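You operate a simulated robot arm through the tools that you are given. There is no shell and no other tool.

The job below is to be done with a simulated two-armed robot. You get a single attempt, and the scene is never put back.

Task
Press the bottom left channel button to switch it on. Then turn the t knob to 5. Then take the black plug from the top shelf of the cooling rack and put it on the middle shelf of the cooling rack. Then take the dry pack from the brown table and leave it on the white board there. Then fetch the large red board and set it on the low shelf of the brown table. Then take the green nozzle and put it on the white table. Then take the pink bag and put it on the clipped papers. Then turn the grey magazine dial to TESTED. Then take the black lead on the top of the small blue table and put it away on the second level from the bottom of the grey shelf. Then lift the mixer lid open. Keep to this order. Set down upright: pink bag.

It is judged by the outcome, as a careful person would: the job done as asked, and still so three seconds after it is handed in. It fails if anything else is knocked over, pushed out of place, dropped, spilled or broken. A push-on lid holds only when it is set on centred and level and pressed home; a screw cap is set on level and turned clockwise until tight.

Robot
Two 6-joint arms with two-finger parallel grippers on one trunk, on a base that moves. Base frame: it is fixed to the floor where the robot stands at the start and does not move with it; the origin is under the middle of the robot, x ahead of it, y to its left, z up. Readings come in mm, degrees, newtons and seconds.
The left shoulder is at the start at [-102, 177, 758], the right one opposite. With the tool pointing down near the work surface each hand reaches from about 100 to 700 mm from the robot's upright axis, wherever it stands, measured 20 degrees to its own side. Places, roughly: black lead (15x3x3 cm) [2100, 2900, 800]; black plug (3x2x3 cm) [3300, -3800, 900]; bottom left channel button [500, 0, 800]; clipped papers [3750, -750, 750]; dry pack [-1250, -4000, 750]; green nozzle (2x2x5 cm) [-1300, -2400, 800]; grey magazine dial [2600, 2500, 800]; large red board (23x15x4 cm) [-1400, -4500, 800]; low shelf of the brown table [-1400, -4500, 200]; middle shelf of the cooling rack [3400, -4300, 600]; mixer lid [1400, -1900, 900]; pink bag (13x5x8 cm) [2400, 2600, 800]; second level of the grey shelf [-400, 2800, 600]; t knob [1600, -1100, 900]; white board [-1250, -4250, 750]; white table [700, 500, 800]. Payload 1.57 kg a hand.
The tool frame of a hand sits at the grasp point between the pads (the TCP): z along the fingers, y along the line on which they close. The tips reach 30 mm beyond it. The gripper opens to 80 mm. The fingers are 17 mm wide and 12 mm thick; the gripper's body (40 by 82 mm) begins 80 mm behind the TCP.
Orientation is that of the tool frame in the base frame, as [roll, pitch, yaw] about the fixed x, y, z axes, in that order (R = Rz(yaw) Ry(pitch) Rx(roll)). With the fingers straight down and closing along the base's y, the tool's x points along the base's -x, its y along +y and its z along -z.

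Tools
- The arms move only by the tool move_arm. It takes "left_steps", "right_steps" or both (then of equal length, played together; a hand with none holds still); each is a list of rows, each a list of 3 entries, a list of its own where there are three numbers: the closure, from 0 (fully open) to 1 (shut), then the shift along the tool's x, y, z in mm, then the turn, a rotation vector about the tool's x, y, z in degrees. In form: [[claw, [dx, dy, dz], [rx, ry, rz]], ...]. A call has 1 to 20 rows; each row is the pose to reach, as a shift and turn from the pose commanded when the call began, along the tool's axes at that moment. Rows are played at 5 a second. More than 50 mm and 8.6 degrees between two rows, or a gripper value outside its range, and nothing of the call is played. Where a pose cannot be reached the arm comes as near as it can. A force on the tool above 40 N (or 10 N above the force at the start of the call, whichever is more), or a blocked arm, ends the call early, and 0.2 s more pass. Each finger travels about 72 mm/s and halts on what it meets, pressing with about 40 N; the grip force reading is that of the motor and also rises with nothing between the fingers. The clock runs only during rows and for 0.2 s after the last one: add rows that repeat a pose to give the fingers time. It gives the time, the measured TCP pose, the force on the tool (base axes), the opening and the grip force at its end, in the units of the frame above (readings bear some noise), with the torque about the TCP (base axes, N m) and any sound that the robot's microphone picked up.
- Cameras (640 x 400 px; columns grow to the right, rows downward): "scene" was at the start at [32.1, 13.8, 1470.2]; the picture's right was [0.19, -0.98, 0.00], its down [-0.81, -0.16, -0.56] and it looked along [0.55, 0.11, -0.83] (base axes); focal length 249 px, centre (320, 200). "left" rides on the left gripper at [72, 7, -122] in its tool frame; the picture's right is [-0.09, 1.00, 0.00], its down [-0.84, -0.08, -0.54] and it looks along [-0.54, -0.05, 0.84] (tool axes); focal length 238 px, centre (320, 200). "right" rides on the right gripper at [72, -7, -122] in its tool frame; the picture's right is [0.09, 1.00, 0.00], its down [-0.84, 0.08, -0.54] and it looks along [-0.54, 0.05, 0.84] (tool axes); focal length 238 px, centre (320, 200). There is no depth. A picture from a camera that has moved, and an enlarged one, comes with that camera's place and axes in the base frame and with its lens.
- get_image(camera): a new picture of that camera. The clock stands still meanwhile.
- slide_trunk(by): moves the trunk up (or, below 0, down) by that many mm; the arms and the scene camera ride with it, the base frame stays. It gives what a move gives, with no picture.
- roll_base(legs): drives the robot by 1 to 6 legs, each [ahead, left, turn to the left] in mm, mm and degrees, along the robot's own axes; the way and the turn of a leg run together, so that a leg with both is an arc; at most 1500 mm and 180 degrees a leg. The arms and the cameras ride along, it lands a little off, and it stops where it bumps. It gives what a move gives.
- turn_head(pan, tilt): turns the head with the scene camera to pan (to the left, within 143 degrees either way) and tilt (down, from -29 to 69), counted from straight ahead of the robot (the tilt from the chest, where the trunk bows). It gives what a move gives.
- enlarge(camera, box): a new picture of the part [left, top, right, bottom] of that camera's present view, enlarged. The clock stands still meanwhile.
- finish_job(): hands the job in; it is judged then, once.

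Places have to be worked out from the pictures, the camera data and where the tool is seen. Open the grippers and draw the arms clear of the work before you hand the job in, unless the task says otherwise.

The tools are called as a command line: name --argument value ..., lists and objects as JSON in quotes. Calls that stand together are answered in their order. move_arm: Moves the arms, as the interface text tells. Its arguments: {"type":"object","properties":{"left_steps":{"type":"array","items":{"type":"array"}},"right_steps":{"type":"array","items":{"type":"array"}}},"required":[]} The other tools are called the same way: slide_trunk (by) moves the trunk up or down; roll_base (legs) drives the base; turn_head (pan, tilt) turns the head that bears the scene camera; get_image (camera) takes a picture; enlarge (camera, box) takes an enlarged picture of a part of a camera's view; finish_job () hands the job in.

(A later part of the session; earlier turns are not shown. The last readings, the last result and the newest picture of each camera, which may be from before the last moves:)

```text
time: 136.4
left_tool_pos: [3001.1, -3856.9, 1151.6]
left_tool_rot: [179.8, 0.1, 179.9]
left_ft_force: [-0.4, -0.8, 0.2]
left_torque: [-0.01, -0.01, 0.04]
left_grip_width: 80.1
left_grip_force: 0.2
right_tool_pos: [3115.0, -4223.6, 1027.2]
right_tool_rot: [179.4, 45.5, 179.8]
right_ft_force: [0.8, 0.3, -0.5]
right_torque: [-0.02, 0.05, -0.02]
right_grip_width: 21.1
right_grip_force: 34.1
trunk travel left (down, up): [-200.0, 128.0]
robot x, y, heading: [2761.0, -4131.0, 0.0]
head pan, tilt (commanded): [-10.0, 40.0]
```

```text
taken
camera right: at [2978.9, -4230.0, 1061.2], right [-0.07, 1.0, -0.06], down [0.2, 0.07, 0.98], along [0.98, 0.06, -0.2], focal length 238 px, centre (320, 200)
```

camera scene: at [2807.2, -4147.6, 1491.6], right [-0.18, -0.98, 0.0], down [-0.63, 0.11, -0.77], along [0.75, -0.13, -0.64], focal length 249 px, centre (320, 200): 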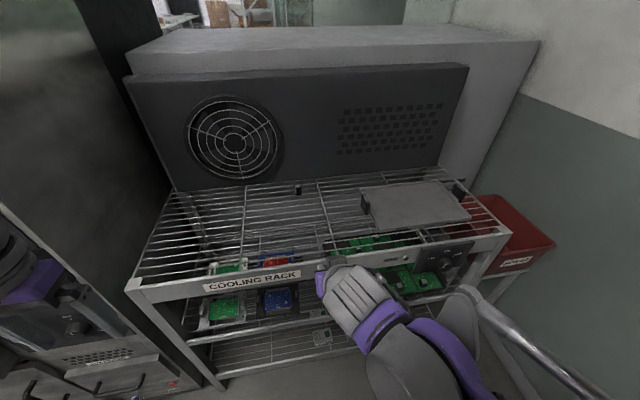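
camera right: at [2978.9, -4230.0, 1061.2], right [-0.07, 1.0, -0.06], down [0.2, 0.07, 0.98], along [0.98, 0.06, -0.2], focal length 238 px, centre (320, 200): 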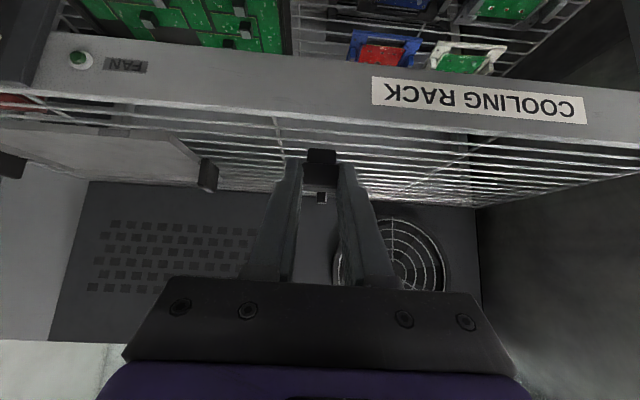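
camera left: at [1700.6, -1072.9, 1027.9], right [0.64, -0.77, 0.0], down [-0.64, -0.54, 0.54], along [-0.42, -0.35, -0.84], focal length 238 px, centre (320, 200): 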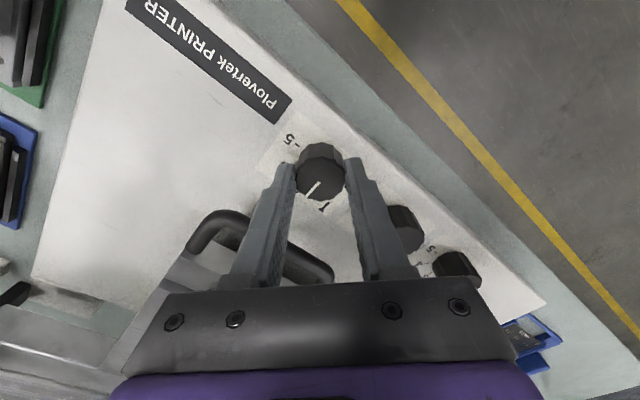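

Now I lower the hand in front of the rack to about the middle shelf's opening, to view the shelf from the wrist camera.

move_arm --right_steps '[[1, [32, 0, 31], [0, 0, 0]], [1, [64, 0, 62], [0, 0, 0]], [1, [96, 0, 93], [0, 0, 0]], [1, [128, 0, 124], [0, 0, 0]], [1, [160, 0, 155], [0, 0, 0]], [1, [190, 0, 185], [0, 0, 0]], [1, [205, 0, 200], [0, 0, 0]], [1, [205, 0, 200], [0, 0, 0]]]'

get_image --camera "right"

enlarge --camera "scene" --box '[190, 230, 430, 380]'

```text
time: 138.2
left_tool_pos: [3000.8, -3854.5, 1152.6]
left_tool_rot: [179.9, 0.2, 180.0]
left_ft_force: [0.3, -0.1, -0.5]
left_torque: [-0.01, 0.02, -0.02]
left_grip_width: 80.2
left_grip_force: 0.1
right_tool_pos: [3113.0, -4220.1, 740.6]
right_tool_rot: [179.4, 45.5, 179.8]
right_ft_force: [-0.7, -0.6, -0.4]
right_torque: [-0.02, 0.01, -0.02]
right_grip_width: 20.8
right_grip_force: 33.8
trunk travel left (down, up): [-200.0, 128.0]
robot x, y, heading: [2761.9, -4135.2, -0.3]
head pan, tilt (commanded): [-10.0, 40.0]
```

```text
taken
camera right: at [2977.7, -4227.3, 773.9], right [-0.07, 1.0, -0.06], down [0.2, 0.07, 0.98], along [0.98, 0.06, -0.2], focal length 238 px, centre (320, 200)
```

right: 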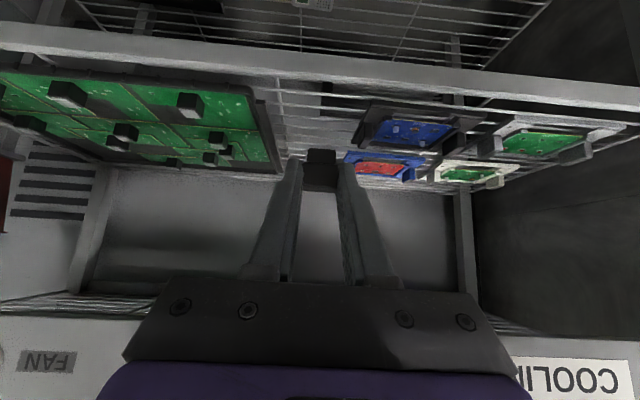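

```text
2.67 times, centred on (310, 305) of scene
camera zoom: at [2806.9, -4147.5, 1491.7], right [-0.18, -0.98, 0.0], down [-0.63, 0.11, -0.77], along [0.75, -0.14, -0.64], focal length 665 px, centre (347, -80)
```

zoom: 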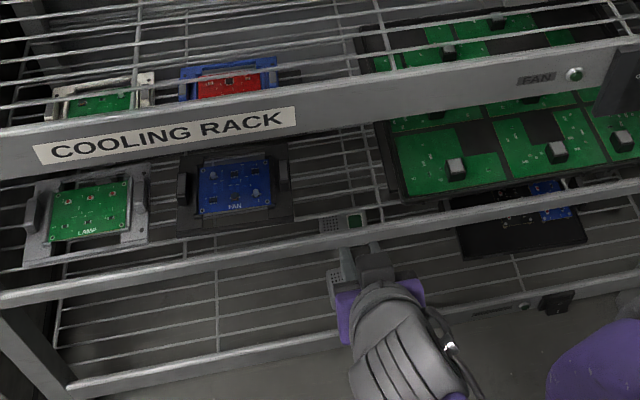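

I zoom in on the gap between the black jig and the PCB panel, to locate wires and clearances.

enlarge --camera "right" --box '[230, 50, 400, 190]'

enlarge --camera "scene" --box '[280, 270, 360, 330]'

```text
2.86 times, centred on (315, 120) of right
camera zoom: at [2977.7, -4227.3, 773.9], right [-0.07, 1.0, -0.06], down [0.2, 0.07, 0.98], along [0.98, 0.06, -0.2], focal length 681 px, centre (334, 429)
```

zoom: 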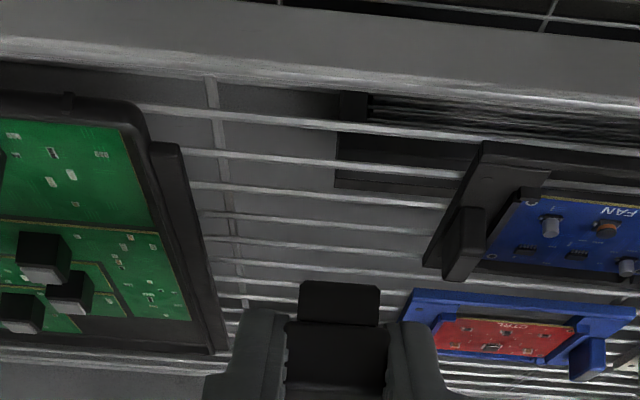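

```text
6.67 times, centred on (320, 300) of scene
camera zoom: at [2806.9, -4147.5, 1491.7], right [-0.18, -0.98, 0.0], down [-0.63, 0.11, -0.77], along [0.75, -0.14, -0.64], focal length 1662 px, centre (320, -467)
```

zoom: 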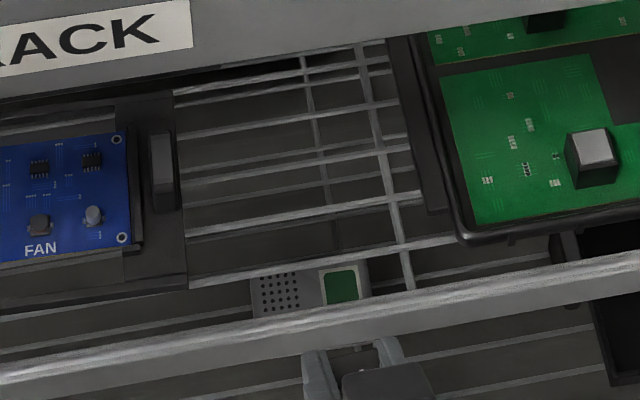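

Wires of the middle shelf work out at about z=605, with the front bar rising to about 622. I move the plug in over the bar to about [3266, -4221] with its bottom still well above the wires.

move_arm --right_steps '[[1, [-16, -1, 34], [0, 0, 0]], [1, [-32, -1, 68], [0, 0, 0]], [1, [-47, -2, 102], [0, 0, 0]], [1, [-63, -2, 135], [0, 0, 0]], [1, [-63, -2, 135], [0, 0, 0]]]'

get_image --camera "right"

enlarge --camera "scene" --box '[250, 250, 390, 340]'

```text
time: 139.4
left_tool_pos: [3000.1, -3856.0, 1153.7]
left_tool_rot: [179.9, 0.0, 180.0]
left_ft_force: [1.1, 0.0, 0.7]
left_torque: [0.02, -0.03, 0.01]
left_grip_width: 80.0
left_grip_force: 0.0
right_tool_pos: [3254.1, -4220.5, 691.3]
right_tool_rot: [179.3, 45.5, 179.8]
right_ft_force: [-0.4, 0.0, 0.4]
right_torque: [-0.04, 0.0, 0.02]
right_grip_width: 21.1
right_grip_force: 33.9
trunk travel left (down, up): [-200.0, 128.0]
robot x, y, heading: [2761.1, -4135.4, 0.0]
head pan, tilt (commanded): [-10.0, 40.0]
```

```text
taken
camera right: at [3119.1, -4227.4, 725.6], right [-0.07, 1.0, -0.06], down [0.2, 0.07, 0.98], along [0.98, 0.06, -0.2], focal length 238 px, centre (320, 200)
```

right: 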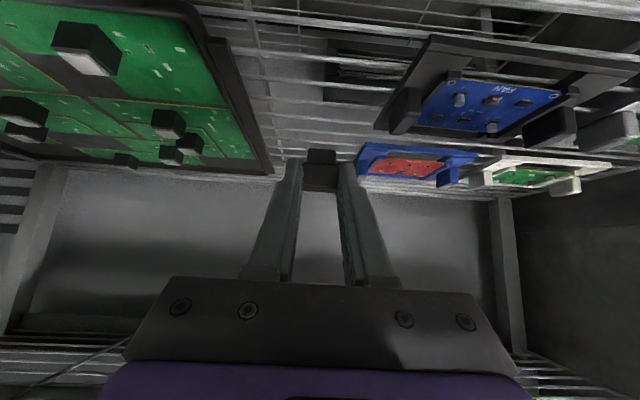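

```text
4.44 times, centred on (320, 295) of scene
camera zoom: at [2806.7, -4147.4, 1491.7], right [-0.18, -0.98, 0.0], down [-0.63, 0.11, -0.77], along [0.75, -0.14, -0.64], focal length 1108 px, centre (320, -222)
```

zoom: 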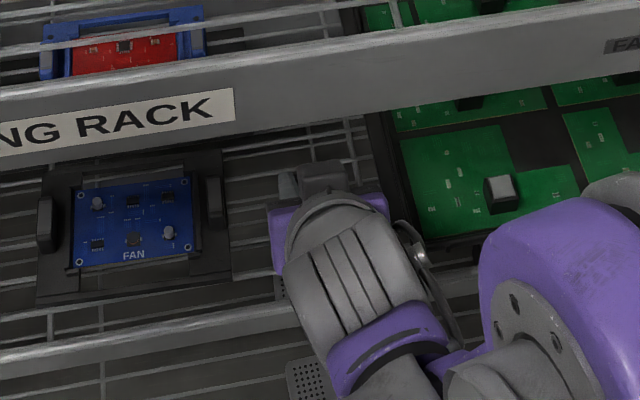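

Clear of jig and panel. I lower 40 mm and look at the plug's foot relative to the wires.

move_arm --right_steps '[[1, [10, 0, 10], [0, 0, 0]], [1, [20, 0, 19], [0, 0, 0]], [1, [28, 0, 28], [0, 0, 0]], [1, [28, 0, 28], [0, 0, 0]]]'

enlarge --camera "right" --box '[250, 90, 390, 190]'

```text
time: 140.4
left_tool_pos: [2999.5, -3857.3, 1153.3]
left_tool_rot: [179.9, 0.1, 179.9]
left_ft_force: [-0.1, 0.1, -0.5]
left_torque: [0.0, -0.02, 0.01]
left_grip_width: 80.0
left_grip_force: 0.0
right_tool_pos: [3253.9, -4220.7, 652.3]
right_tool_rot: [179.3, 45.5, 179.8]
right_ft_force: [0.6, 0.7, -0.6]
right_torque: [-0.02, -0.01, 0.01]
right_grip_width: 20.8
right_grip_force: 34.5
trunk travel left (down, up): [-200.0, 128.0]
robot x, y, heading: [2761.4, -4136.0, 0.1]
head pan, tilt (commanded): [-10.0, 40.0]
```

```text
4.00 times, centred on (320, 140) of right
camera zoom: at [3118.5, -4227.5, 685.2], right [-0.07, 1.0, -0.06], down [0.2, 0.07, 0.98], along [0.98, 0.06, -0.2], focal length 953 px, centre (320, 440)
```

zoom: 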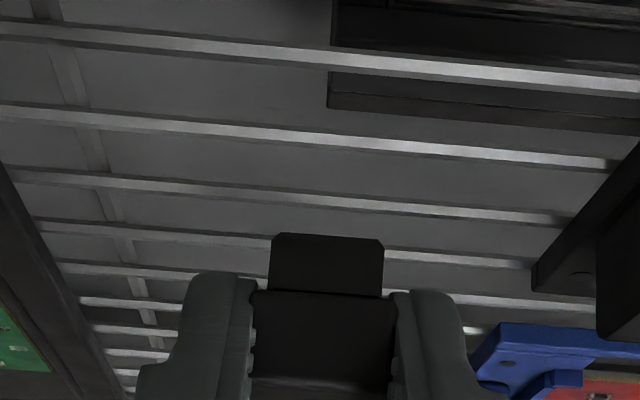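

The foot is about 620 now. I lower in small guarded steps, watching the force.

move_arm --right_steps '[[1, [4.3, 0, 4.2], [0, 0, 0]], [1, [8, 0, 7.9], [0, 0, 0]], [1, [10.7, 0, 10.5], [0, 0, 0]]]'

move_arm --right_steps '[[1, [2.9, 0, 2.8], [0, 0, 0]], [1, [5.7, 0, 5.6], [0, 0, 0]]]'

enlarge --camera "right" --box '[250, 90, 390, 190]'

```text
time: 141.2
left_tool_pos: [2999.1, -3856.2, 1152.2]
left_tool_rot: [179.8, 0.2, 179.9]
left_ft_force: [-0.5, -0.3, 0.4]
left_torque: [-0.03, 0.0, -0.01]
left_grip_width: 80.0
left_grip_force: 0.1
right_tool_pos: [3255.0, -4222.2, 638.7]
right_tool_rot: [179.3, 45.6, 179.8]
right_ft_force: [-0.2, -0.3, -0.3]
right_torque: [-0.03, 0.01, -0.01]
right_grip_width: 20.7
right_grip_force: 34.6
trunk travel left (down, up): [-200.0, 128.0]
robot x, y, heading: [2762.7, -4134.0, -0.0]
head pan, tilt (commanded): [-10.0, 40.0]
```

```text
time: 141.8
left_tool_pos: [3000.5, -3855.4, 1151.5]
left_tool_rot: [180.0, 0.0, 179.9]
left_ft_force: [-0.3, -0.3, 0.3]
left_torque: [0.0, -0.01, 0.02]
left_grip_width: 79.8
left_grip_force: 0.1
right_tool_pos: [3255.2, -4221.6, 628.6]
right_tool_rot: [179.4, 45.5, 179.8]
right_ft_force: [-0.2, 0.0, -0.9]
right_torque: [0.0, -0.03, 0.01]
right_grip_width: 20.8
right_grip_force: 34.1
trunk travel left (down, up): [-200.0, 128.0]
robot x, y, heading: [2759.7, -4129.8, -0.1]
head pan, tilt (commanded): [-10.0, 40.0]
```

```text
4.00 times, centred on (320, 140) of right
camera zoom: at [3118.7, -4227.7, 662.3], right [-0.07, 1.0, -0.06], down [0.2, 0.07, 0.98], along [0.98, 0.06, -0.2], focal length 953 px, centre (320, 440)
```

zoom: 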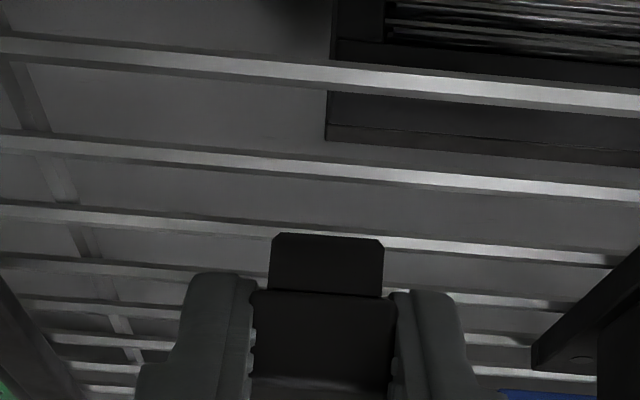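

No contact yet; the wires come out at z about 577, at x about 3252, 3281, 3311. I shift 13 mm deeper so the foot is over a wire and continue down gently.

move_arm --right_steps '[[1, [-4.5, 0, 4.6], [0, 0, 0]], [1, [-9.1, 0, 9.3], [0, 0, 0]], [1, [-5.5, 0, 12.8], [0, 0, 0]], [1, [-2, 0, 16.3], [0, 0, 0]]]'

enlarge --camera "right" --box '[250, 90, 390, 190]'

```text
time: 142.8
left_tool_pos: [3000.1, -3856.8, 1152.9]
left_tool_rot: [179.9, 0.1, 179.9]
left_ft_force: [-0.4, 0.7, 0.1]
left_torque: [-0.03, 0.04, -0.01]
left_grip_width: 80.1
left_grip_force: 0.0
right_tool_pos: [3268.5, -4220.5, 619.4]
right_tool_rot: [179.5, 45.6, 179.8]
right_ft_force: [-0.4, 0.2, -0.2]
right_torque: [0.02, -0.01, 0.02]
right_grip_width: 20.9
right_grip_force: 34.1
trunk travel left (down, up): [-200.0, 128.0]
robot x, y, heading: [2760.3, -4130.5, -0.1]
head pan, tilt (commanded): [-10.0, 40.0]
```

```text
4.00 times, centred on (320, 140) of right
camera zoom: at [3131.6, -4228.0, 651.9], right [-0.07, 1.0, -0.06], down [0.2, 0.07, 0.98], along [0.98, 0.06, -0.2], focal length 953 px, centre (320, 440)
```

zoom: 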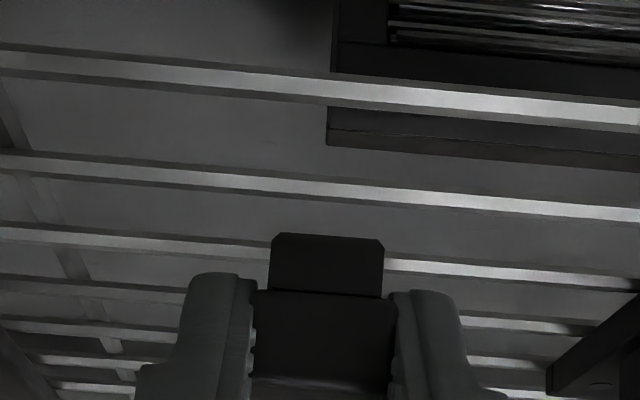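

No contact yet; geometry is consistent. I lower another 6 mm and then 4 mm.

move_arm --right_steps '[[1, [2.1, 0, 2.1], [0, 0, 0]], [1, [4.3, 0, 4.2], [0, 0, 0]]]'

move_arm --right_steps '[[1, [1.4, 0, 1.4], [0, 0, 0]], [1, [2.1, 0, 2.1], [0, 0, 0]]]'

enlarge --camera "right" --box '[250, 90, 390, 190]'

```text
time: 143.4
left_tool_pos: [3000.2, -3857.1, 1151.7]
left_tool_rot: [179.9, 0.1, 179.9]
left_ft_force: [0.2, 0.6, 0.3]
left_torque: [-0.03, 0.0, -0.01]
left_grip_width: 80.2
left_grip_force: 0.1
right_tool_pos: [3269.5, -4220.7, 613.8]
right_tool_rot: [179.4, 45.5, 179.8]
right_ft_force: [0.1, -1.1, -0.1]
right_torque: [-0.01, 0.01, 0.02]
right_grip_width: 20.6
right_grip_force: 33.9
trunk travel left (down, up): [-200.0, 128.0]
robot x, y, heading: [2761.8, -4130.9, 0.2]
head pan, tilt (commanded): [-10.0, 40.0]
```

```text
time: 144.0
left_tool_pos: [3000.7, -3856.1, 1153.4]
left_tool_rot: [179.9, 0.2, 179.9]
left_ft_force: [-0.3, -0.4, 0.2]
left_torque: [0.0, 0.0, -0.02]
left_grip_width: 80.1
left_grip_force: 0.0
right_tool_pos: [3268.0, -4220.5, 609.7]
right_tool_rot: [179.3, 45.6, 179.8]
right_ft_force: [-0.6, 0.4, -0.6]
right_torque: [-0.06, 0.01, -0.05]
right_grip_width: 21.1
right_grip_force: 34.0
trunk travel left (down, up): [-200.0, 128.0]
robot x, y, heading: [2762.9, -4135.8, -0.2]
head pan, tilt (commanded): [-10.0, 40.0]
```

```text
4.00 times, centred on (320, 140) of right
camera zoom: at [3131.5, -4227.9, 643.6], right [-0.07, 1.0, -0.06], down [0.2, 0.07, 0.98], along [0.98, 0.06, -0.2], focal length 953 px, centre (320, 440)
```

zoom: 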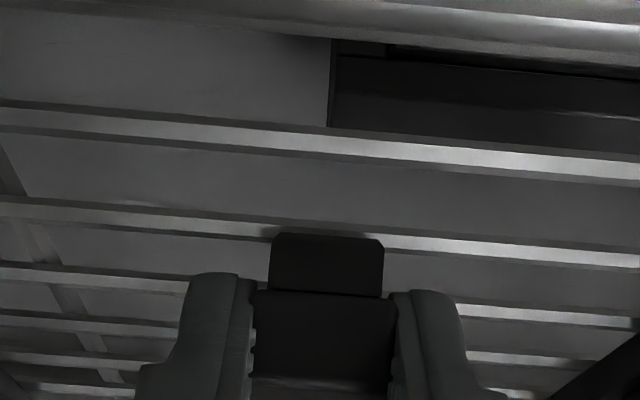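

The foot is just about on the wire now. I lower 3 mm more and watch the force.

move_arm --right_steps '[[1, [1, 0, 1], [0, 0, 0]], [1, [2.1, 0, 2.1], [0, 0, 0]], [1, [2.1, 0, 2.1], [0, 0, 0]]]'

enlarge --camera "right" --box '[250, 90, 390, 190]'

```text
time: 144.8
left_tool_pos: [2998.6, -3855.9, 1152.7]
left_tool_rot: [-180.0, 0.2, 179.9]
left_ft_force: [0.0, -0.8, 0.3]
left_torque: [0.0, 0.0, -0.01]
left_grip_width: 80.2
left_grip_force: 0.1
right_tool_pos: [3268.0, -4220.2, 607.9]
right_tool_rot: [179.4, 45.7, 179.9]
right_ft_force: [2.2, 0.7, 13.0]
right_torque: [-0.03, -0.16, 0.02]
right_grip_width: 20.6
right_grip_force: 33.9
trunk travel left (down, up): [-200.0, 128.0]
robot x, y, heading: [2760.2, -4130.9, -0.1]
head pan, tilt (commanded): [-10.0, 40.0]
```

```text
4.00 times, centred on (320, 140) of right
camera zoom: at [3131.6, -4228.1, 641.4], right [-0.07, 1.0, -0.06], down [0.2, 0.07, 0.98], along [0.98, 0.06, -0.2], focal length 953 px, centre (320, 440)
```

zoom: 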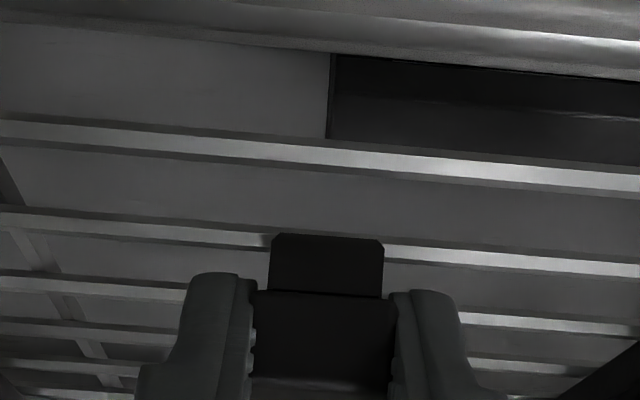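

Contact: 13 N upward, so the foot rests on the shelf. I ease off 1 mm, open slowly and look before withdrawing.

move_arm --right_steps '[[1, [-0.7, 0, -0.7], [0, 0, 0]], [0.7, [-0.7, 0, -0.7], [0, 0, 0]], [0.6, [-0.7, 0, -0.7], [0, 0, 0]], [0.5, [-0.7, 0, -0.7], [0, 0, 0]], [0.45, [-0.7, 0, -0.7], [0, 0, 0]], [0.45, [-0.7, 0, -0.7], [0, 0, 0]]]'

enlarge --camera "right" --box '[250, 90, 390, 190]'

```text
time: 146.2
left_tool_pos: [2999.5, -3856.3, 1153.4]
left_tool_rot: [179.9, 0.1, 179.9]
left_ft_force: [0.1, -0.1, -0.2]
left_torque: [-0.03, 0.01, 0.0]
left_grip_width: 79.9
left_grip_force: 0.1
right_tool_pos: [3268.1, -4221.0, 608.4]
right_tool_rot: [179.4, 45.6, 179.8]
right_ft_force: [-0.1, -0.9, 1.6]
right_torque: [0.0, 0.0, 0.03]
right_grip_width: 44.2
right_grip_force: 0.1
trunk travel left (down, up): [-200.0, 128.0]
robot x, y, heading: [2762.3, -4136.6, -0.2]
head pan, tilt (commanded): [-10.0, 40.0]
```

```text
4.00 times, centred on (320, 140) of right
camera zoom: at [3132.1, -4228.2, 641.9], right [-0.07, 1.0, -0.06], down [0.2, 0.07, 0.98], along [0.98, 0.06, -0.2], focal length 953 px, centre (320, 440)
```

zoom: 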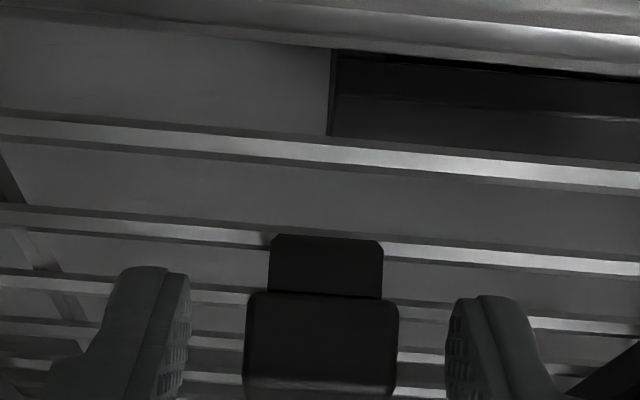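

The plug stands upright on the middle shelf. I withdraw along the tool's axis and check it from a distance.

move_arm --right_steps '[[0.4, [0, 0, -25], [0, 0, 0]], [0.3, [0, 0, -60], [0, 0, 0]], [0.2, [0, 0, -100], [0, 0, 0]], [0, [0, 0, -145], [0, 0, 0]], [0, [0, 0, -190], [0, 0, 0]]]'

get_image --camera "right"

enlarge --camera "scene" --box '[250, 250, 390, 340]'

```text
time: 147.4
left_tool_pos: [2997.0, -3857.0, 1152.7]
left_tool_rot: [179.9, 0.0, 179.9]
left_ft_force: [0.6, -1.1, -0.1]
left_torque: [0.02, -0.01, 0.0]
left_grip_width: 80.1
left_grip_force: 0.0
right_tool_pos: [3130.4, -4222.7, 745.4]
right_tool_rot: [179.3, 45.6, 179.7]
right_ft_force: [-0.5, 0.3, 0.0]
right_torque: [0.01, -0.02, 0.0]
right_grip_width: 80.0
right_grip_force: 0.0
trunk travel left (down, up): [-200.0, 128.0]
robot x, y, heading: [2765.5, -4131.9, -0.0]
head pan, tilt (commanded): [-10.0, 40.0]
```

```text
taken
camera right: at [2995.7, -4229.5, 777.6], right [-0.07, 1.0, -0.06], down [0.2, 0.07, 0.98], along [0.98, 0.06, -0.2], focal length 238 px, centre (320, 200)
```

right: 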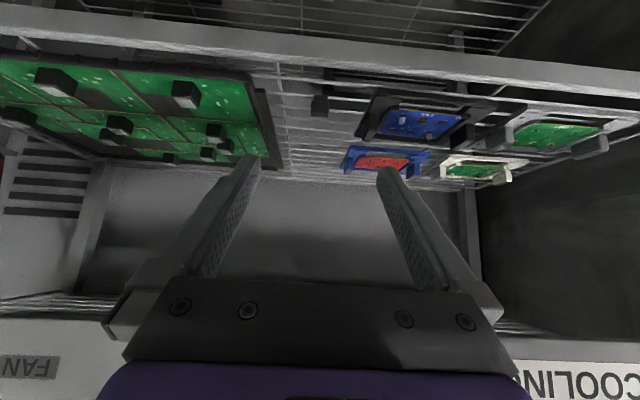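

```text
4.44 times, centred on (320, 295) of scene
camera zoom: at [2805.5, -4147.6, 1491.7], right [-0.18, -0.98, 0.0], down [-0.63, 0.11, -0.77], along [0.75, -0.13, -0.64], focal length 1108 px, centre (320, -222)
```

zoom: 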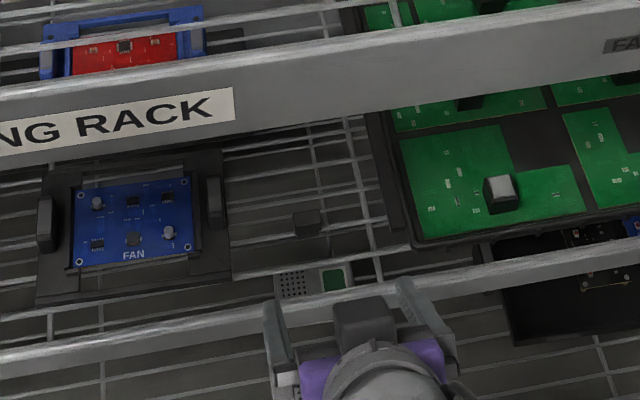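

The plug stands on the middle shelf. Next is the brown table on the other side of the room. I retract the right arm upright, back off and turn to look for a way along the back wall.

move_arm --right_steps '[[0, [-20, 0, -40], [0, 8, 0]], [0, [-50, 0, -75], [0, 16, 0]], [0, [-80, 0, -110], [0, 24, 0]], [0, [-115, 0, -145], [0, 32, 0]], [0, [-150, 0, -175], [0, 40, 0]], [0, [-180, 0, -205], [0, 45, 0]], [0, [-200, -20, -240], [0, 45, 0]]]'

roll_base --legs '[[-400, 200, 0], [0, 0, 120]]'

turn_head --pan 60 --tilt 20

get_image --camera "scene"

turn_head --pan 100 --tilt 20

get_image --camera "scene"

```text
time: 149.0
left_tool_pos: [3000.5, -3855.5, 1153.5]
left_tool_rot: [179.9, 0.1, 180.0]
left_ft_force: [0.2, 0.6, -0.5]
left_torque: [0.04, 0.01, 0.01]
left_grip_width: 79.9
left_grip_force: 0.0
right_tool_pos: [3103.4, -4246.8, 1052.6]
right_tool_rot: [179.5, 0.5, -179.9]
right_ft_force: [-0.4, 0.6, 0.5]
right_torque: [0.01, 0.0, 0.01]
right_grip_width: 79.9
right_grip_force: 0.1
trunk travel left (down, up): [-200.0, 128.0]
robot x, y, heading: [2760.6, -4136.1, -0.2]
head pan, tilt (commanded): [-10.0, 40.0]
```

```text
time: 156.7
left_tool_pos: [2001.3, -3875.3, 1152.5]
left_tool_rot: [180.0, 0.0, -58.6]
left_ft_force: [0.2, -0.7, 1.0]
left_torque: [0.01, -0.01, 0.02]
left_grip_width: 80.3
left_grip_force: 0.1
right_tool_pos: [2279.3, -3580.9, 1051.9]
right_tool_rot: [179.6, 0.4, -58.1]
right_ft_force: [-1.0, -0.2, 0.0]
right_torque: [0.0, -0.01, 0.0]
right_grip_width: 80.0
right_grip_force: 0.1
trunk travel left (down, up): [-200.0, 128.0]
robot x, y, heading: [2363.1, -3935.3, 121.5]
head pan, tilt (commanded): [-10.0, 40.0]
```

```text
time: 158.1
left_tool_pos: [2000.1, -3874.9, 1153.0]
left_tool_rot: [179.9, 0.2, -58.5]
left_ft_force: [-0.7, 0.4, -0.4]
left_torque: [0.01, 0.02, 0.01]
left_grip_width: 80.0
left_grip_force: 0.2
right_tool_pos: [2279.2, -3581.6, 1052.8]
right_tool_rot: [179.6, 0.5, -58.0]
right_ft_force: [-0.3, -0.1, -0.2]
right_torque: [0.01, 0.01, 0.02]
right_grip_width: 80.2
right_grip_force: 0.1
trunk travel left (down, up): [-200.0, 128.0]
robot x, y, heading: [2360.9, -3931.1, 121.2]
head pan, tilt (commanded): [60.0, 20.0]
```

```text
taken
camera scene: at [2289.3, -3967.8, 1523.0], right [-0.03, 1.0, 0.0], down [0.34, 0.01, -0.94], along [-0.94, -0.02, -0.34], focal length 249 px, centre (320, 200)
```

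scene: 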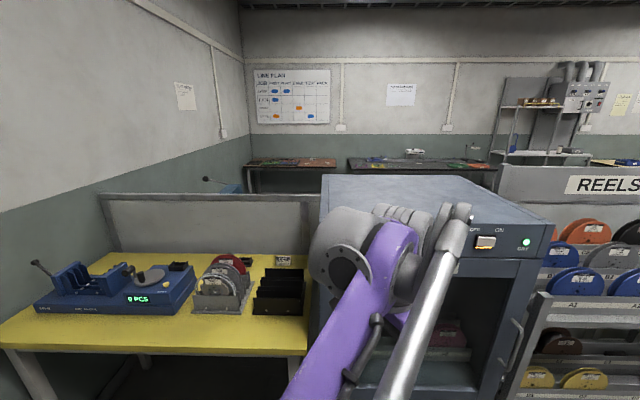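

```text
time: 159.2
left_tool_pos: [2000.8, -3874.6, 1153.2]
left_tool_rot: [179.9, 0.0, -58.4]
left_ft_force: [-0.1, 0.5, 0.1]
left_torque: [-0.02, 0.02, 0.01]
left_grip_width: 79.4
left_grip_force: 0.0
right_tool_pos: [2279.5, -3581.3, 1052.8]
right_tool_rot: [179.7, 0.6, -58.2]
right_ft_force: [0.1, 0.2, 0.4]
right_torque: [-0.02, -0.03, -0.02]
right_grip_width: 79.9
right_grip_force: 0.0
trunk travel left (down, up): [-200.0, 128.0]
robot x, y, heading: [2363.7, -3929.0, 121.4]
head pan, tilt (commanded): [100.0, 20.0]
```

```text
taken
camera scene: at [2312.6, -4027.1, 1523.1], right [-0.66, 0.75, 0.0], down [0.26, 0.23, -0.94], along [-0.7, -0.62, -0.34], focal length 249 px, centre (320, 200)
```

scene: 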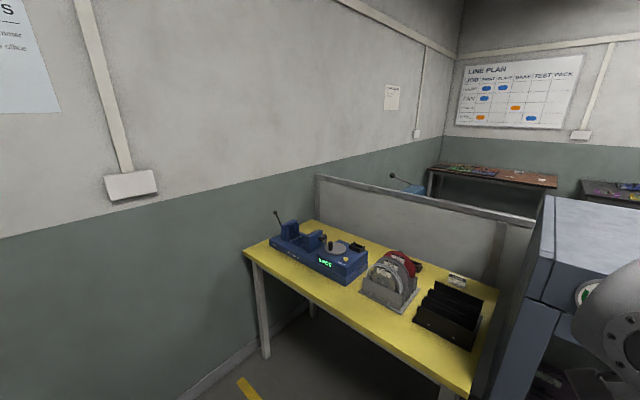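

There is no passage here (yellow table and partition reach the back wall), so I return the long way: north along the aisle at x about 2230, then west around the partition.

roll_base --legs '[[0, 0, -31.3], [1450, 130, 0], [1450, 0, 0], [1450, 0, 0], [1400, 0, 0]]'

turn_head --pan 40 --tilt 30

get_image --camera "scene"

```text
time: 188.4
left_tool_pos: [1887.7, 2094.6, 1151.8]
left_tool_rot: [-180.0, 0.2, -87.9]
left_ft_force: [-0.3, 0.8, 0.1]
left_torque: [0.04, -0.02, 0.01]
left_grip_width: 80.1
left_grip_force: 0.1
right_tool_pos: [2274.5, 2211.1, 1052.7]
right_tool_rot: [179.6, 0.5, -87.6]
right_ft_force: [0.6, -0.1, 0.1]
right_torque: [0.0, 0.0, 0.0]
right_grip_width: 79.9
right_grip_force: 0.0
trunk travel left (down, up): [-200.0, 128.0]
robot x, y, heading: [2175.1, 1866.6, 92.4]
head pan, tilt (commanded): [100.0, 20.0]
```

```text
time: 189.7
left_tool_pos: [1889.0, 2094.7, 1151.2]
left_tool_rot: [179.9, 0.1, -88.0]
left_ft_force: [-0.2, 0.7, 0.2]
left_torque: [0.0, -0.05, 0.04]
left_grip_width: 80.0
left_grip_force: 0.1
right_tool_pos: [2275.3, 2211.6, 1052.0]
right_tool_rot: [179.6, 0.5, -87.5]
right_ft_force: [0.6, -0.1, -0.3]
right_torque: [0.0, -0.03, 0.0]
right_grip_width: 80.0
right_grip_force: 0.1
trunk travel left (down, up): [-200.0, 128.0]
robot x, y, heading: [2174.8, 1864.4, 92.1]
head pan, tilt (commanded): [40.0, 30.0]
```

```text
taken
camera scene: at [2116.0, 1894.4, 1507.0], right [0.74, 0.67, 0.0], down [0.34, -0.37, -0.87], along [-0.58, 0.64, -0.5], focal length 249 px, centre (320, 200)
```

scene: 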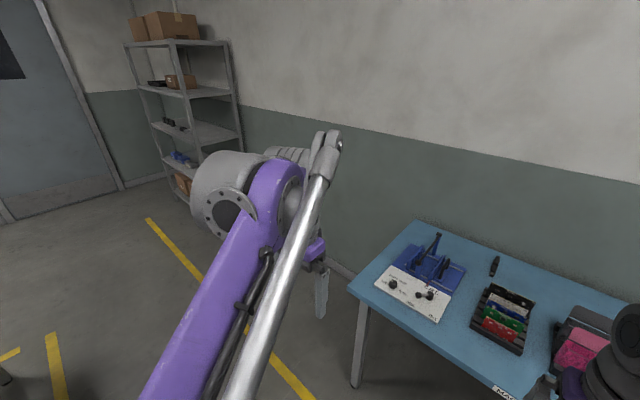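

All clear. I go west past the table ends and then south down the aisle at x about -410.

roll_base --legs '[[0, 0, 87.8], [1290, 0, 0], [1290, 0, 0], [0, 0, 90], [1450, 0, 0], [1450, 0, 0]]'

turn_head --pan -20 --tilt 25

get_image --camera "scene"

```text
time: 223.4
left_tool_pos: [-341.4, -1263.4, 1152.0]
left_tool_rot: [179.9, 0.0, 85.5]
left_ft_force: [0.0, 0.2, 0.1]
left_torque: [-0.03, 0.0, 0.01]
left_grip_width: 80.2
left_grip_force: 0.1
right_tool_pos: [-738.7, -1336.7, 1053.4]
right_tool_rot: [179.5, 0.5, 85.9]
right_ft_force: [0.2, 0.0, -0.1]
right_torque: [0.02, -0.02, 0.01]
right_grip_width: 80.0
right_grip_force: 0.1
trunk travel left (down, up): [-200.0, 128.0]
robot x, y, heading: [-597.5, -1000.5, -94.4]
head pan, tilt (commanded): [40.0, 30.0]
```

```text
time: 224.7
left_tool_pos: [-339.9, -1263.3, 1152.6]
left_tool_rot: [180.0, 0.1, 85.5]
left_ft_force: [-0.1, -0.1, -0.7]
left_torque: [0.03, 0.0, 0.02]
left_grip_width: 80.0
left_grip_force: 0.1
right_tool_pos: [-738.6, -1337.0, 1051.8]
right_tool_rot: [179.7, 0.5, 86.0]
right_ft_force: [0.3, 0.1, -0.3]
right_torque: [0.0, -0.03, 0.01]
right_grip_width: 80.1
right_grip_force: 0.1
trunk travel left (down, up): [-200.0, 128.0]
robot x, y, heading: [-600.7, -1002.1, -94.6]
head pan, tilt (commanded): [-20.0, 25.0]
```

```text
taken
camera scene: at [-633.1, -1049.7, 1515.0], right [-0.91, 0.41, 0.0], down [0.17, 0.38, -0.91], along [-0.37, -0.83, -0.42], focal length 249 px, centre (320, 200)
```

scene: 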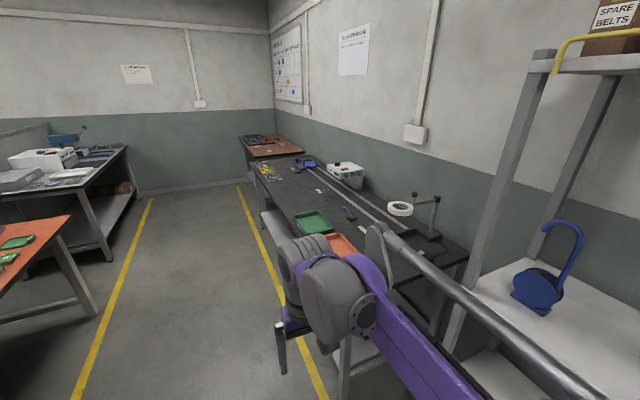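

Heading has drifted; I correct it, shift back to mid aisle, and drive on towards the brown table at the far end.

roll_base --legs '[[0, 220, 4.6], [1350, 0, 0], [1350, 0, 0]]'

turn_head --pan -50 --tilt 35

get_image --camera "scene"

```text
time: 240.0
left_tool_pos: [-108.7, -3964.0, 1152.2]
left_tool_rot: [179.8, 0.1, 90.0]
left_ft_force: [-0.2, 0.4, 0.1]
left_torque: [-0.05, 0.01, 0.01]
left_grip_width: 80.1
left_grip_force: 0.1
right_tool_pos: [-498.9, -4069.4, 1052.0]
right_tool_rot: [179.6, 0.5, 90.3]
right_ft_force: [-0.3, -0.6, 0.4]
right_torque: [0.0, 0.02, 0.0]
right_grip_width: 79.9
right_grip_force: 0.1
trunk travel left (down, up): [-200.0, 128.0]
robot x, y, heading: [-385.1, -3727.5, -89.8]
head pan, tilt (commanded): [-20.0, 25.0]
```

```text
time: 241.0
left_tool_pos: [-109.0, -3963.8, 1152.5]
left_tool_rot: [179.8, 0.1, 89.9]
left_ft_force: [-0.1, 0.0, -0.5]
left_torque: [0.0, -0.01, -0.01]
left_grip_width: 79.9
left_grip_force: 0.1
right_tool_pos: [-499.8, -4069.5, 1052.8]
right_tool_rot: [179.7, 0.5, 90.4]
right_ft_force: [-0.6, -0.2, 0.0]
right_torque: [-0.01, -0.01, -0.01]
right_grip_width: 79.7
right_grip_force: 0.1
trunk travel left (down, up): [-200.0, 128.0]
robot x, y, heading: [-388.7, -3726.3, -89.9]
head pan, tilt (commanded): [-50.0, 35.0]
```

```text
taken
camera scene: at [-453.1, -3744.4, 1499.2], right [-0.64, 0.77, 0.0], down [0.44, 0.37, -0.82], along [-0.63, -0.53, -0.57], focal length 249 px, centre (320, 200)
```

scene: 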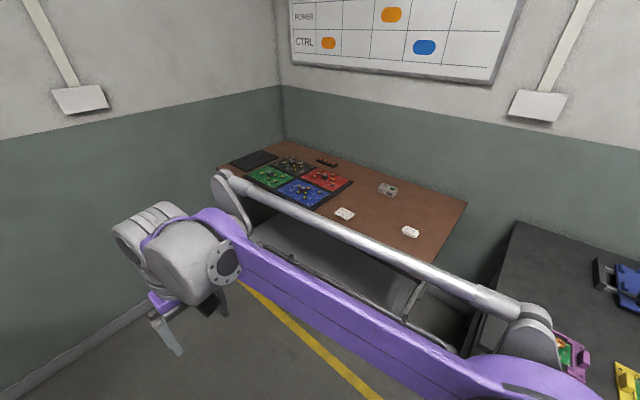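

The brown table is ahead to the right, with boards and small items. I move alongside it and turn to face it.

roll_base --legs '[[420, 0, 0], [0, 0, -90]]'

turn_head --pan 0 --tilt 40

get_image --camera "scene"

```text
time: 247.4
left_tool_pos: [-623.0, -4430.7, 1152.5]
left_tool_rot: [179.8, 0.1, 0.2]
left_ft_force: [-0.7, 0.6, 0.2]
left_torque: [-0.02, 0.0, 0.03]
left_grip_width: 80.2
left_grip_force: 0.0
right_tool_pos: [-727.7, -4040.1, 1051.7]
right_tool_rot: [179.6, 0.5, 0.7]
right_ft_force: [0.6, 0.3, 0.1]
right_torque: [0.01, -0.01, -0.01]
right_grip_width: 79.8
right_grip_force: 0.0
trunk travel left (down, up): [-200.0, 128.0]
robot x, y, heading: [-383.8, -4151.6, -179.8]
head pan, tilt (commanded): [-50.0, 35.0]
```

```text
time: 248.6
left_tool_pos: [-623.9, -4429.3, 1152.2]
left_tool_rot: [179.9, 0.2, 0.2]
left_ft_force: [0.1, 1.1, -0.2]
left_torque: [0.0, -0.01, 0.02]
left_grip_width: 79.9
left_grip_force: 0.0
right_tool_pos: [-729.1, -4040.8, 1052.8]
right_tool_rot: [179.6, 0.5, 0.5]
right_ft_force: [0.2, -0.1, 0.3]
right_torque: [-0.01, -0.01, 0.0]
right_grip_width: 80.3
right_grip_force: 0.0
trunk travel left (down, up): [-200.0, 128.0]
robot x, y, heading: [-390.0, -4154.8, -180.0]
head pan, tilt (commanded): [0.0, 40.0]
```

```text
taken
camera scene: at [-431.9, -4151.6, 1491.7], right [0.0, 1.0, 0.0], down [0.64, 0.0, -0.77], along [-0.77, 0.0, -0.64], focal length 249 px, centre (320, 200)
```

scene: 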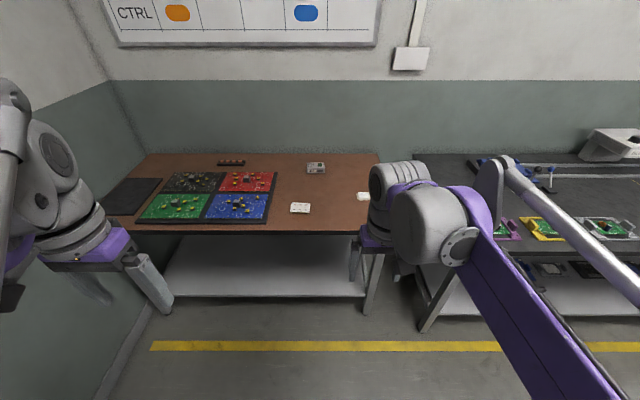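

I zoom in on the small items and boards on the brown table.

enlarge --camera "scene" --box '[100, 140, 400, 310]'

enlarge --camera "scene" --box '[270, 150, 390, 240]'

```text
2.13 times, centred on (250, 225) of scene
camera zoom: at [-431.9, -4151.6, 1491.7], right [0.0, 1.0, 0.0], down [0.64, 0.0, -0.77], along [-0.77, 0.0, -0.64], focal length 532 px, centre (469, 147)
```

zoom: 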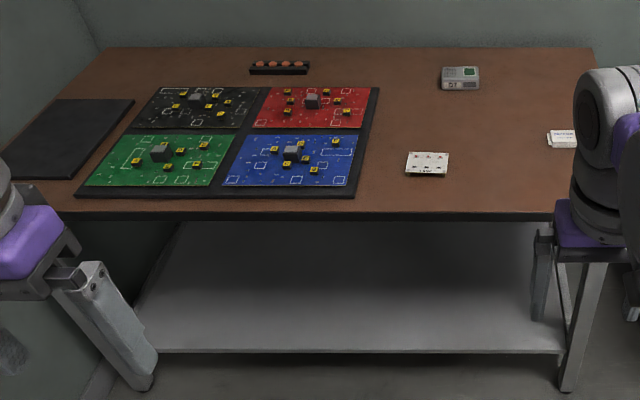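

```text
4.44 times, centred on (330, 195) of scene
camera zoom: at [-431.9, -4151.6, 1491.7], right [0.0, 1.0, 0.0], down [0.64, 0.0, -0.77], along [-0.77, 0.0, -0.64], focal length 1108 px, centre (276, 222)
```

zoom: 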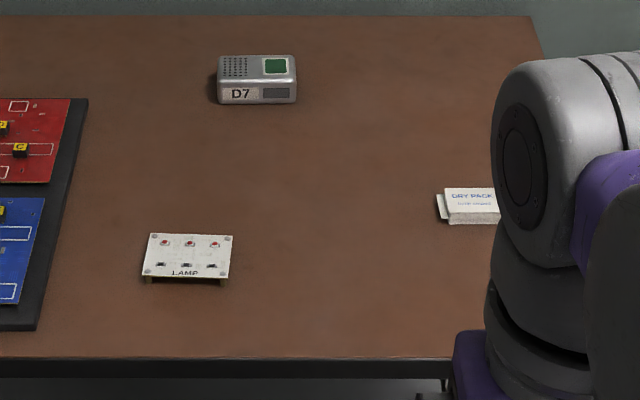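

I can read "DRY PACK" (about [-1310, -3955]) and the white "LAMP" board (about [-1233, -4238]); the red board is one of four on a black tray. I move up to the table edge (x about -1098).

roll_base --legs '[[330, -60, 0]]'

turn_head --pan -5 --tilt 52

get_image --camera "scene"

get_image --camera "right"

```text
time: 250.8
left_tool_pos: [-954.0, -4370.1, 1152.2]
left_tool_rot: [180.0, 0.1, 0.3]
left_ft_force: [-0.6, -0.2, 0.2]
left_torque: [0.01, 0.05, 0.02]
left_grip_width: 80.0
left_grip_force: 0.1
right_tool_pos: [-1061.1, -3981.9, 1052.2]
right_tool_rot: [179.6, 0.5, 0.7]
right_ft_force: [0.2, 0.3, -0.1]
right_torque: [0.01, -0.03, -0.01]
right_grip_width: 80.0
right_grip_force: 0.0
trunk travel left (down, up): [-200.0, 128.0]
robot x, y, heading: [-716.2, -4094.3, -179.8]
head pan, tilt (commanded): [0.0, 40.0]
```

```text
time: 251.5
left_tool_pos: [-953.6, -4370.9, 1153.7]
left_tool_rot: [179.9, 0.1, 0.4]
left_ft_force: [-0.9, -0.3, -0.9]
left_torque: [0.0, 0.0, 0.03]
left_grip_width: 80.0
left_grip_force: 0.0
right_tool_pos: [-1060.4, -3982.1, 1052.8]
right_tool_rot: [179.5, 0.5, 0.7]
right_ft_force: [0.0, -0.6, 1.2]
right_torque: [0.01, 0.02, -0.04]
right_grip_width: 80.1
right_grip_force: 0.1
trunk travel left (down, up): [-200.0, 128.0]
robot x, y, heading: [-716.0, -4094.6, -179.7]
head pan, tilt (commanded): [-5.0, 52.0]
```

```text
taken
camera scene: at [-752.9, -4086.0, 1474.9], right [0.08, 1.0, 0.0], down [0.78, -0.06, -0.62], along [-0.61, 0.05, -0.79], focal length 249 px, centre (320, 200)
```

scene: 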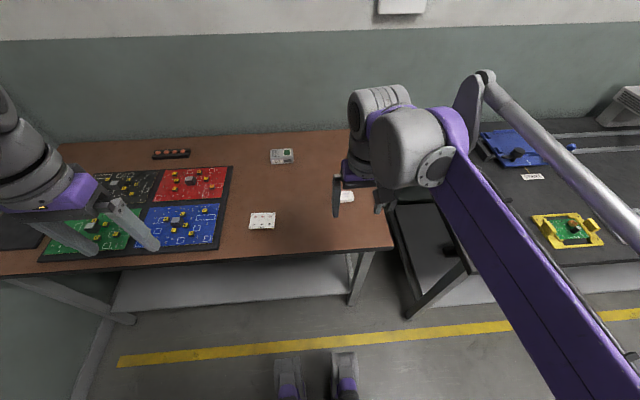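

```text
taken
camera right: at [-986.3, -3972.8, 1172.8], right [0.1, -0.99, 0.01], down [-0.83, -0.08, 0.55], along [-0.55, -0.06, -0.83], focal length 238 px, centre (320, 200)
```

right: 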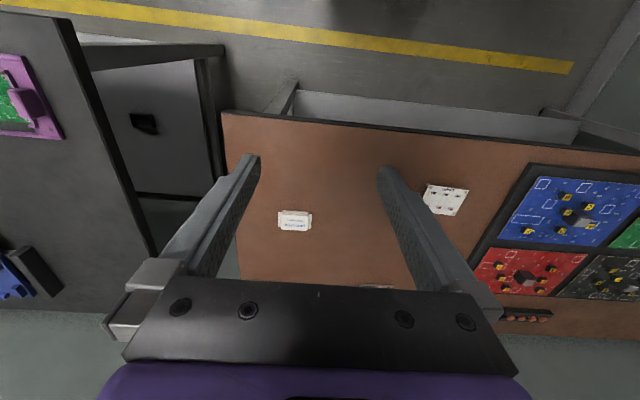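

enlarge --camera "right" --box '[255, 190, 335, 250]'

enlarge --camera "right" --box '[400, 170, 490, 230]'

enlarge --camera "scene" --box '[230, 180, 370, 250]'

```text
6.67 times, centred on (295, 220) of right
camera zoom: at [-986.3, -3972.8, 1172.8], right [0.1, -0.99, 0.01], down [-0.83, -0.08, 0.55], along [-0.55, -0.06, -0.83], focal length 1589 px, centre (487, 67)
```

zoom: 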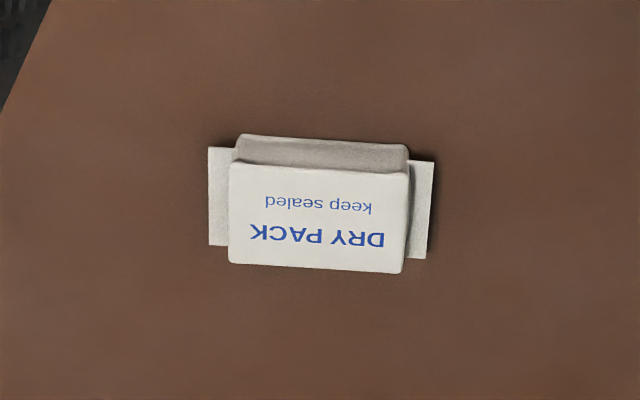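

```text
6.67 times, centred on (445, 200) of right
camera zoom: at [-986.3, -3972.8, 1172.8], right [0.1, -0.99, 0.01], down [-0.83, -0.08, 0.55], along [-0.55, -0.06, -0.83], focal length 1589 px, centre (-513, 200)
```

zoom: 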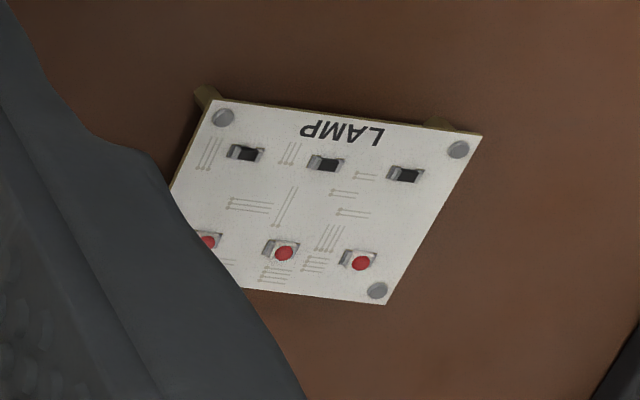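

```text
4.57 times, centred on (300, 215) of scene
camera zoom: at [-752.9, -4086.0, 1474.9], right [0.08, 1.0, 0.0], down [0.78, -0.06, -0.62], along [-0.61, 0.05, -0.79], focal length 1140 px, centre (411, 131)
```

zoom: 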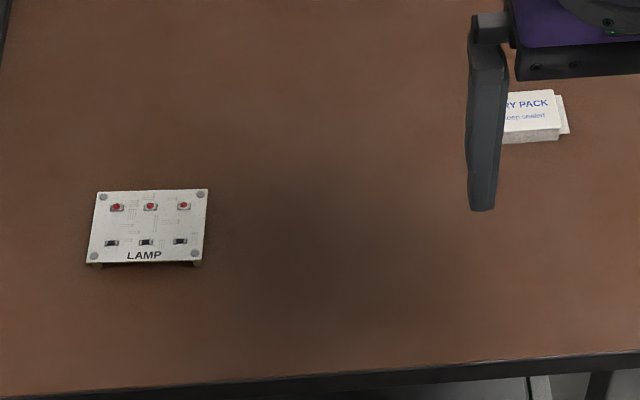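

I now have: dry pack top at [-1288, -3956, 800], about 53×39 mm, and the LAMP board centred at [-1209, -4233], top about 799. I bring the right hand over the pack, turned 90° so the fingers close across its 39 mm side.

move_arm --right_steps '[[0, [-20, -2, 5], [0, 0, -8]], [0, [-40, -4, 15], [0, 0, -16]], [0, [-60, -7, 30], [0, 0, -24]], [0, [-80, -9, 45], [0, 0, -32]], [0, [-100, -12, 60], [0, 0, -40]], [0, [-120, -14, 75], [0, 0, -48]], [0, [-140, -16, 90], [0, 0, -56]], [0, [-160, -18, 105], [0, 0, -64]], [0, [-180, -21, 120], [0, 0, -72]], [0, [-200, -23, 135], [0, 0, -80]], [0, [-220, -25, 150], [0, 0, -88]], [0, [-228, -26, 165], [0, 0, -90.7]], [0, [-228, -26, 165], [0, 0, -90.7]]]'

get_image --camera "right"

get_image --camera "scene"

```text
time: 254.3
left_tool_pos: [-954.4, -4371.0, 1151.7]
left_tool_rot: [180.0, 0.1, 0.4]
left_ft_force: [0.2, 0.2, -0.6]
left_torque: [-0.01, -0.01, 0.03]
left_grip_width: 79.8
left_grip_force: 0.1
right_tool_pos: [-1290.5, -3958.5, 889.0]
right_tool_rot: [-179.5, 0.4, 91.4]
right_ft_force: [-0.1, 0.3, 0.2]
right_torque: [0.03, -0.01, 0.01]
right_grip_width: 80.1
right_grip_force: 0.0
trunk travel left (down, up): [-200.0, 128.0]
robot x, y, heading: [-718.9, -4091.7, -179.7]
head pan, tilt (commanded): [-5.0, 52.0]
```

```text
taken
camera right: at [-1296.3, -3885.7, 1010.4], right [0.99, 0.12, -0.01], down [0.1, -0.83, 0.55], along [0.06, -0.54, -0.84], focal length 238 px, centre (320, 200)
```

right: 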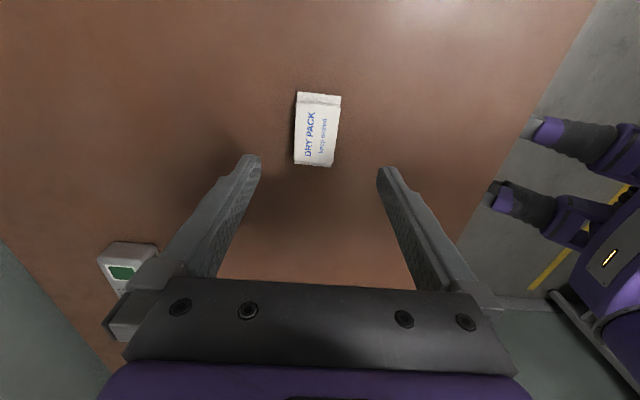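

```text
taken
camera scene: at [-752.9, -4086.0, 1474.8], right [0.08, 1.0, 0.0], down [0.79, -0.06, -0.62], along [-0.61, 0.05, -0.79], focal length 249 px, centre (320, 200)
```

scene: 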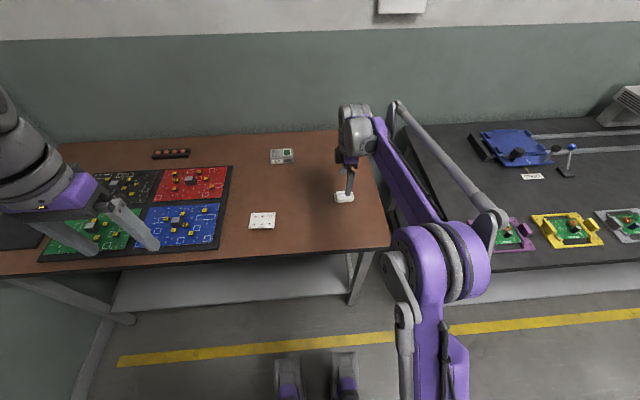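

enlarge --camera "right" --box '[270, 80, 370, 180]'

```text
4.00 times, centred on (320, 130) of right
camera zoom: at [-1296.3, -3885.7, 1010.4], right [0.99, 0.12, -0.01], down [0.1, -0.83, 0.55], along [0.06, -0.54, -0.84], focal length 953 px, centre (320, 480)
```

zoom: 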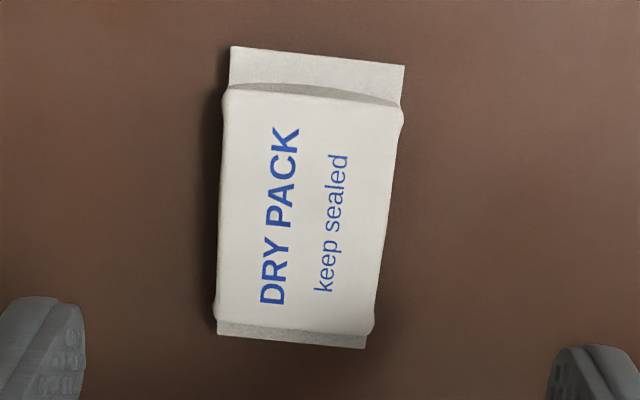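

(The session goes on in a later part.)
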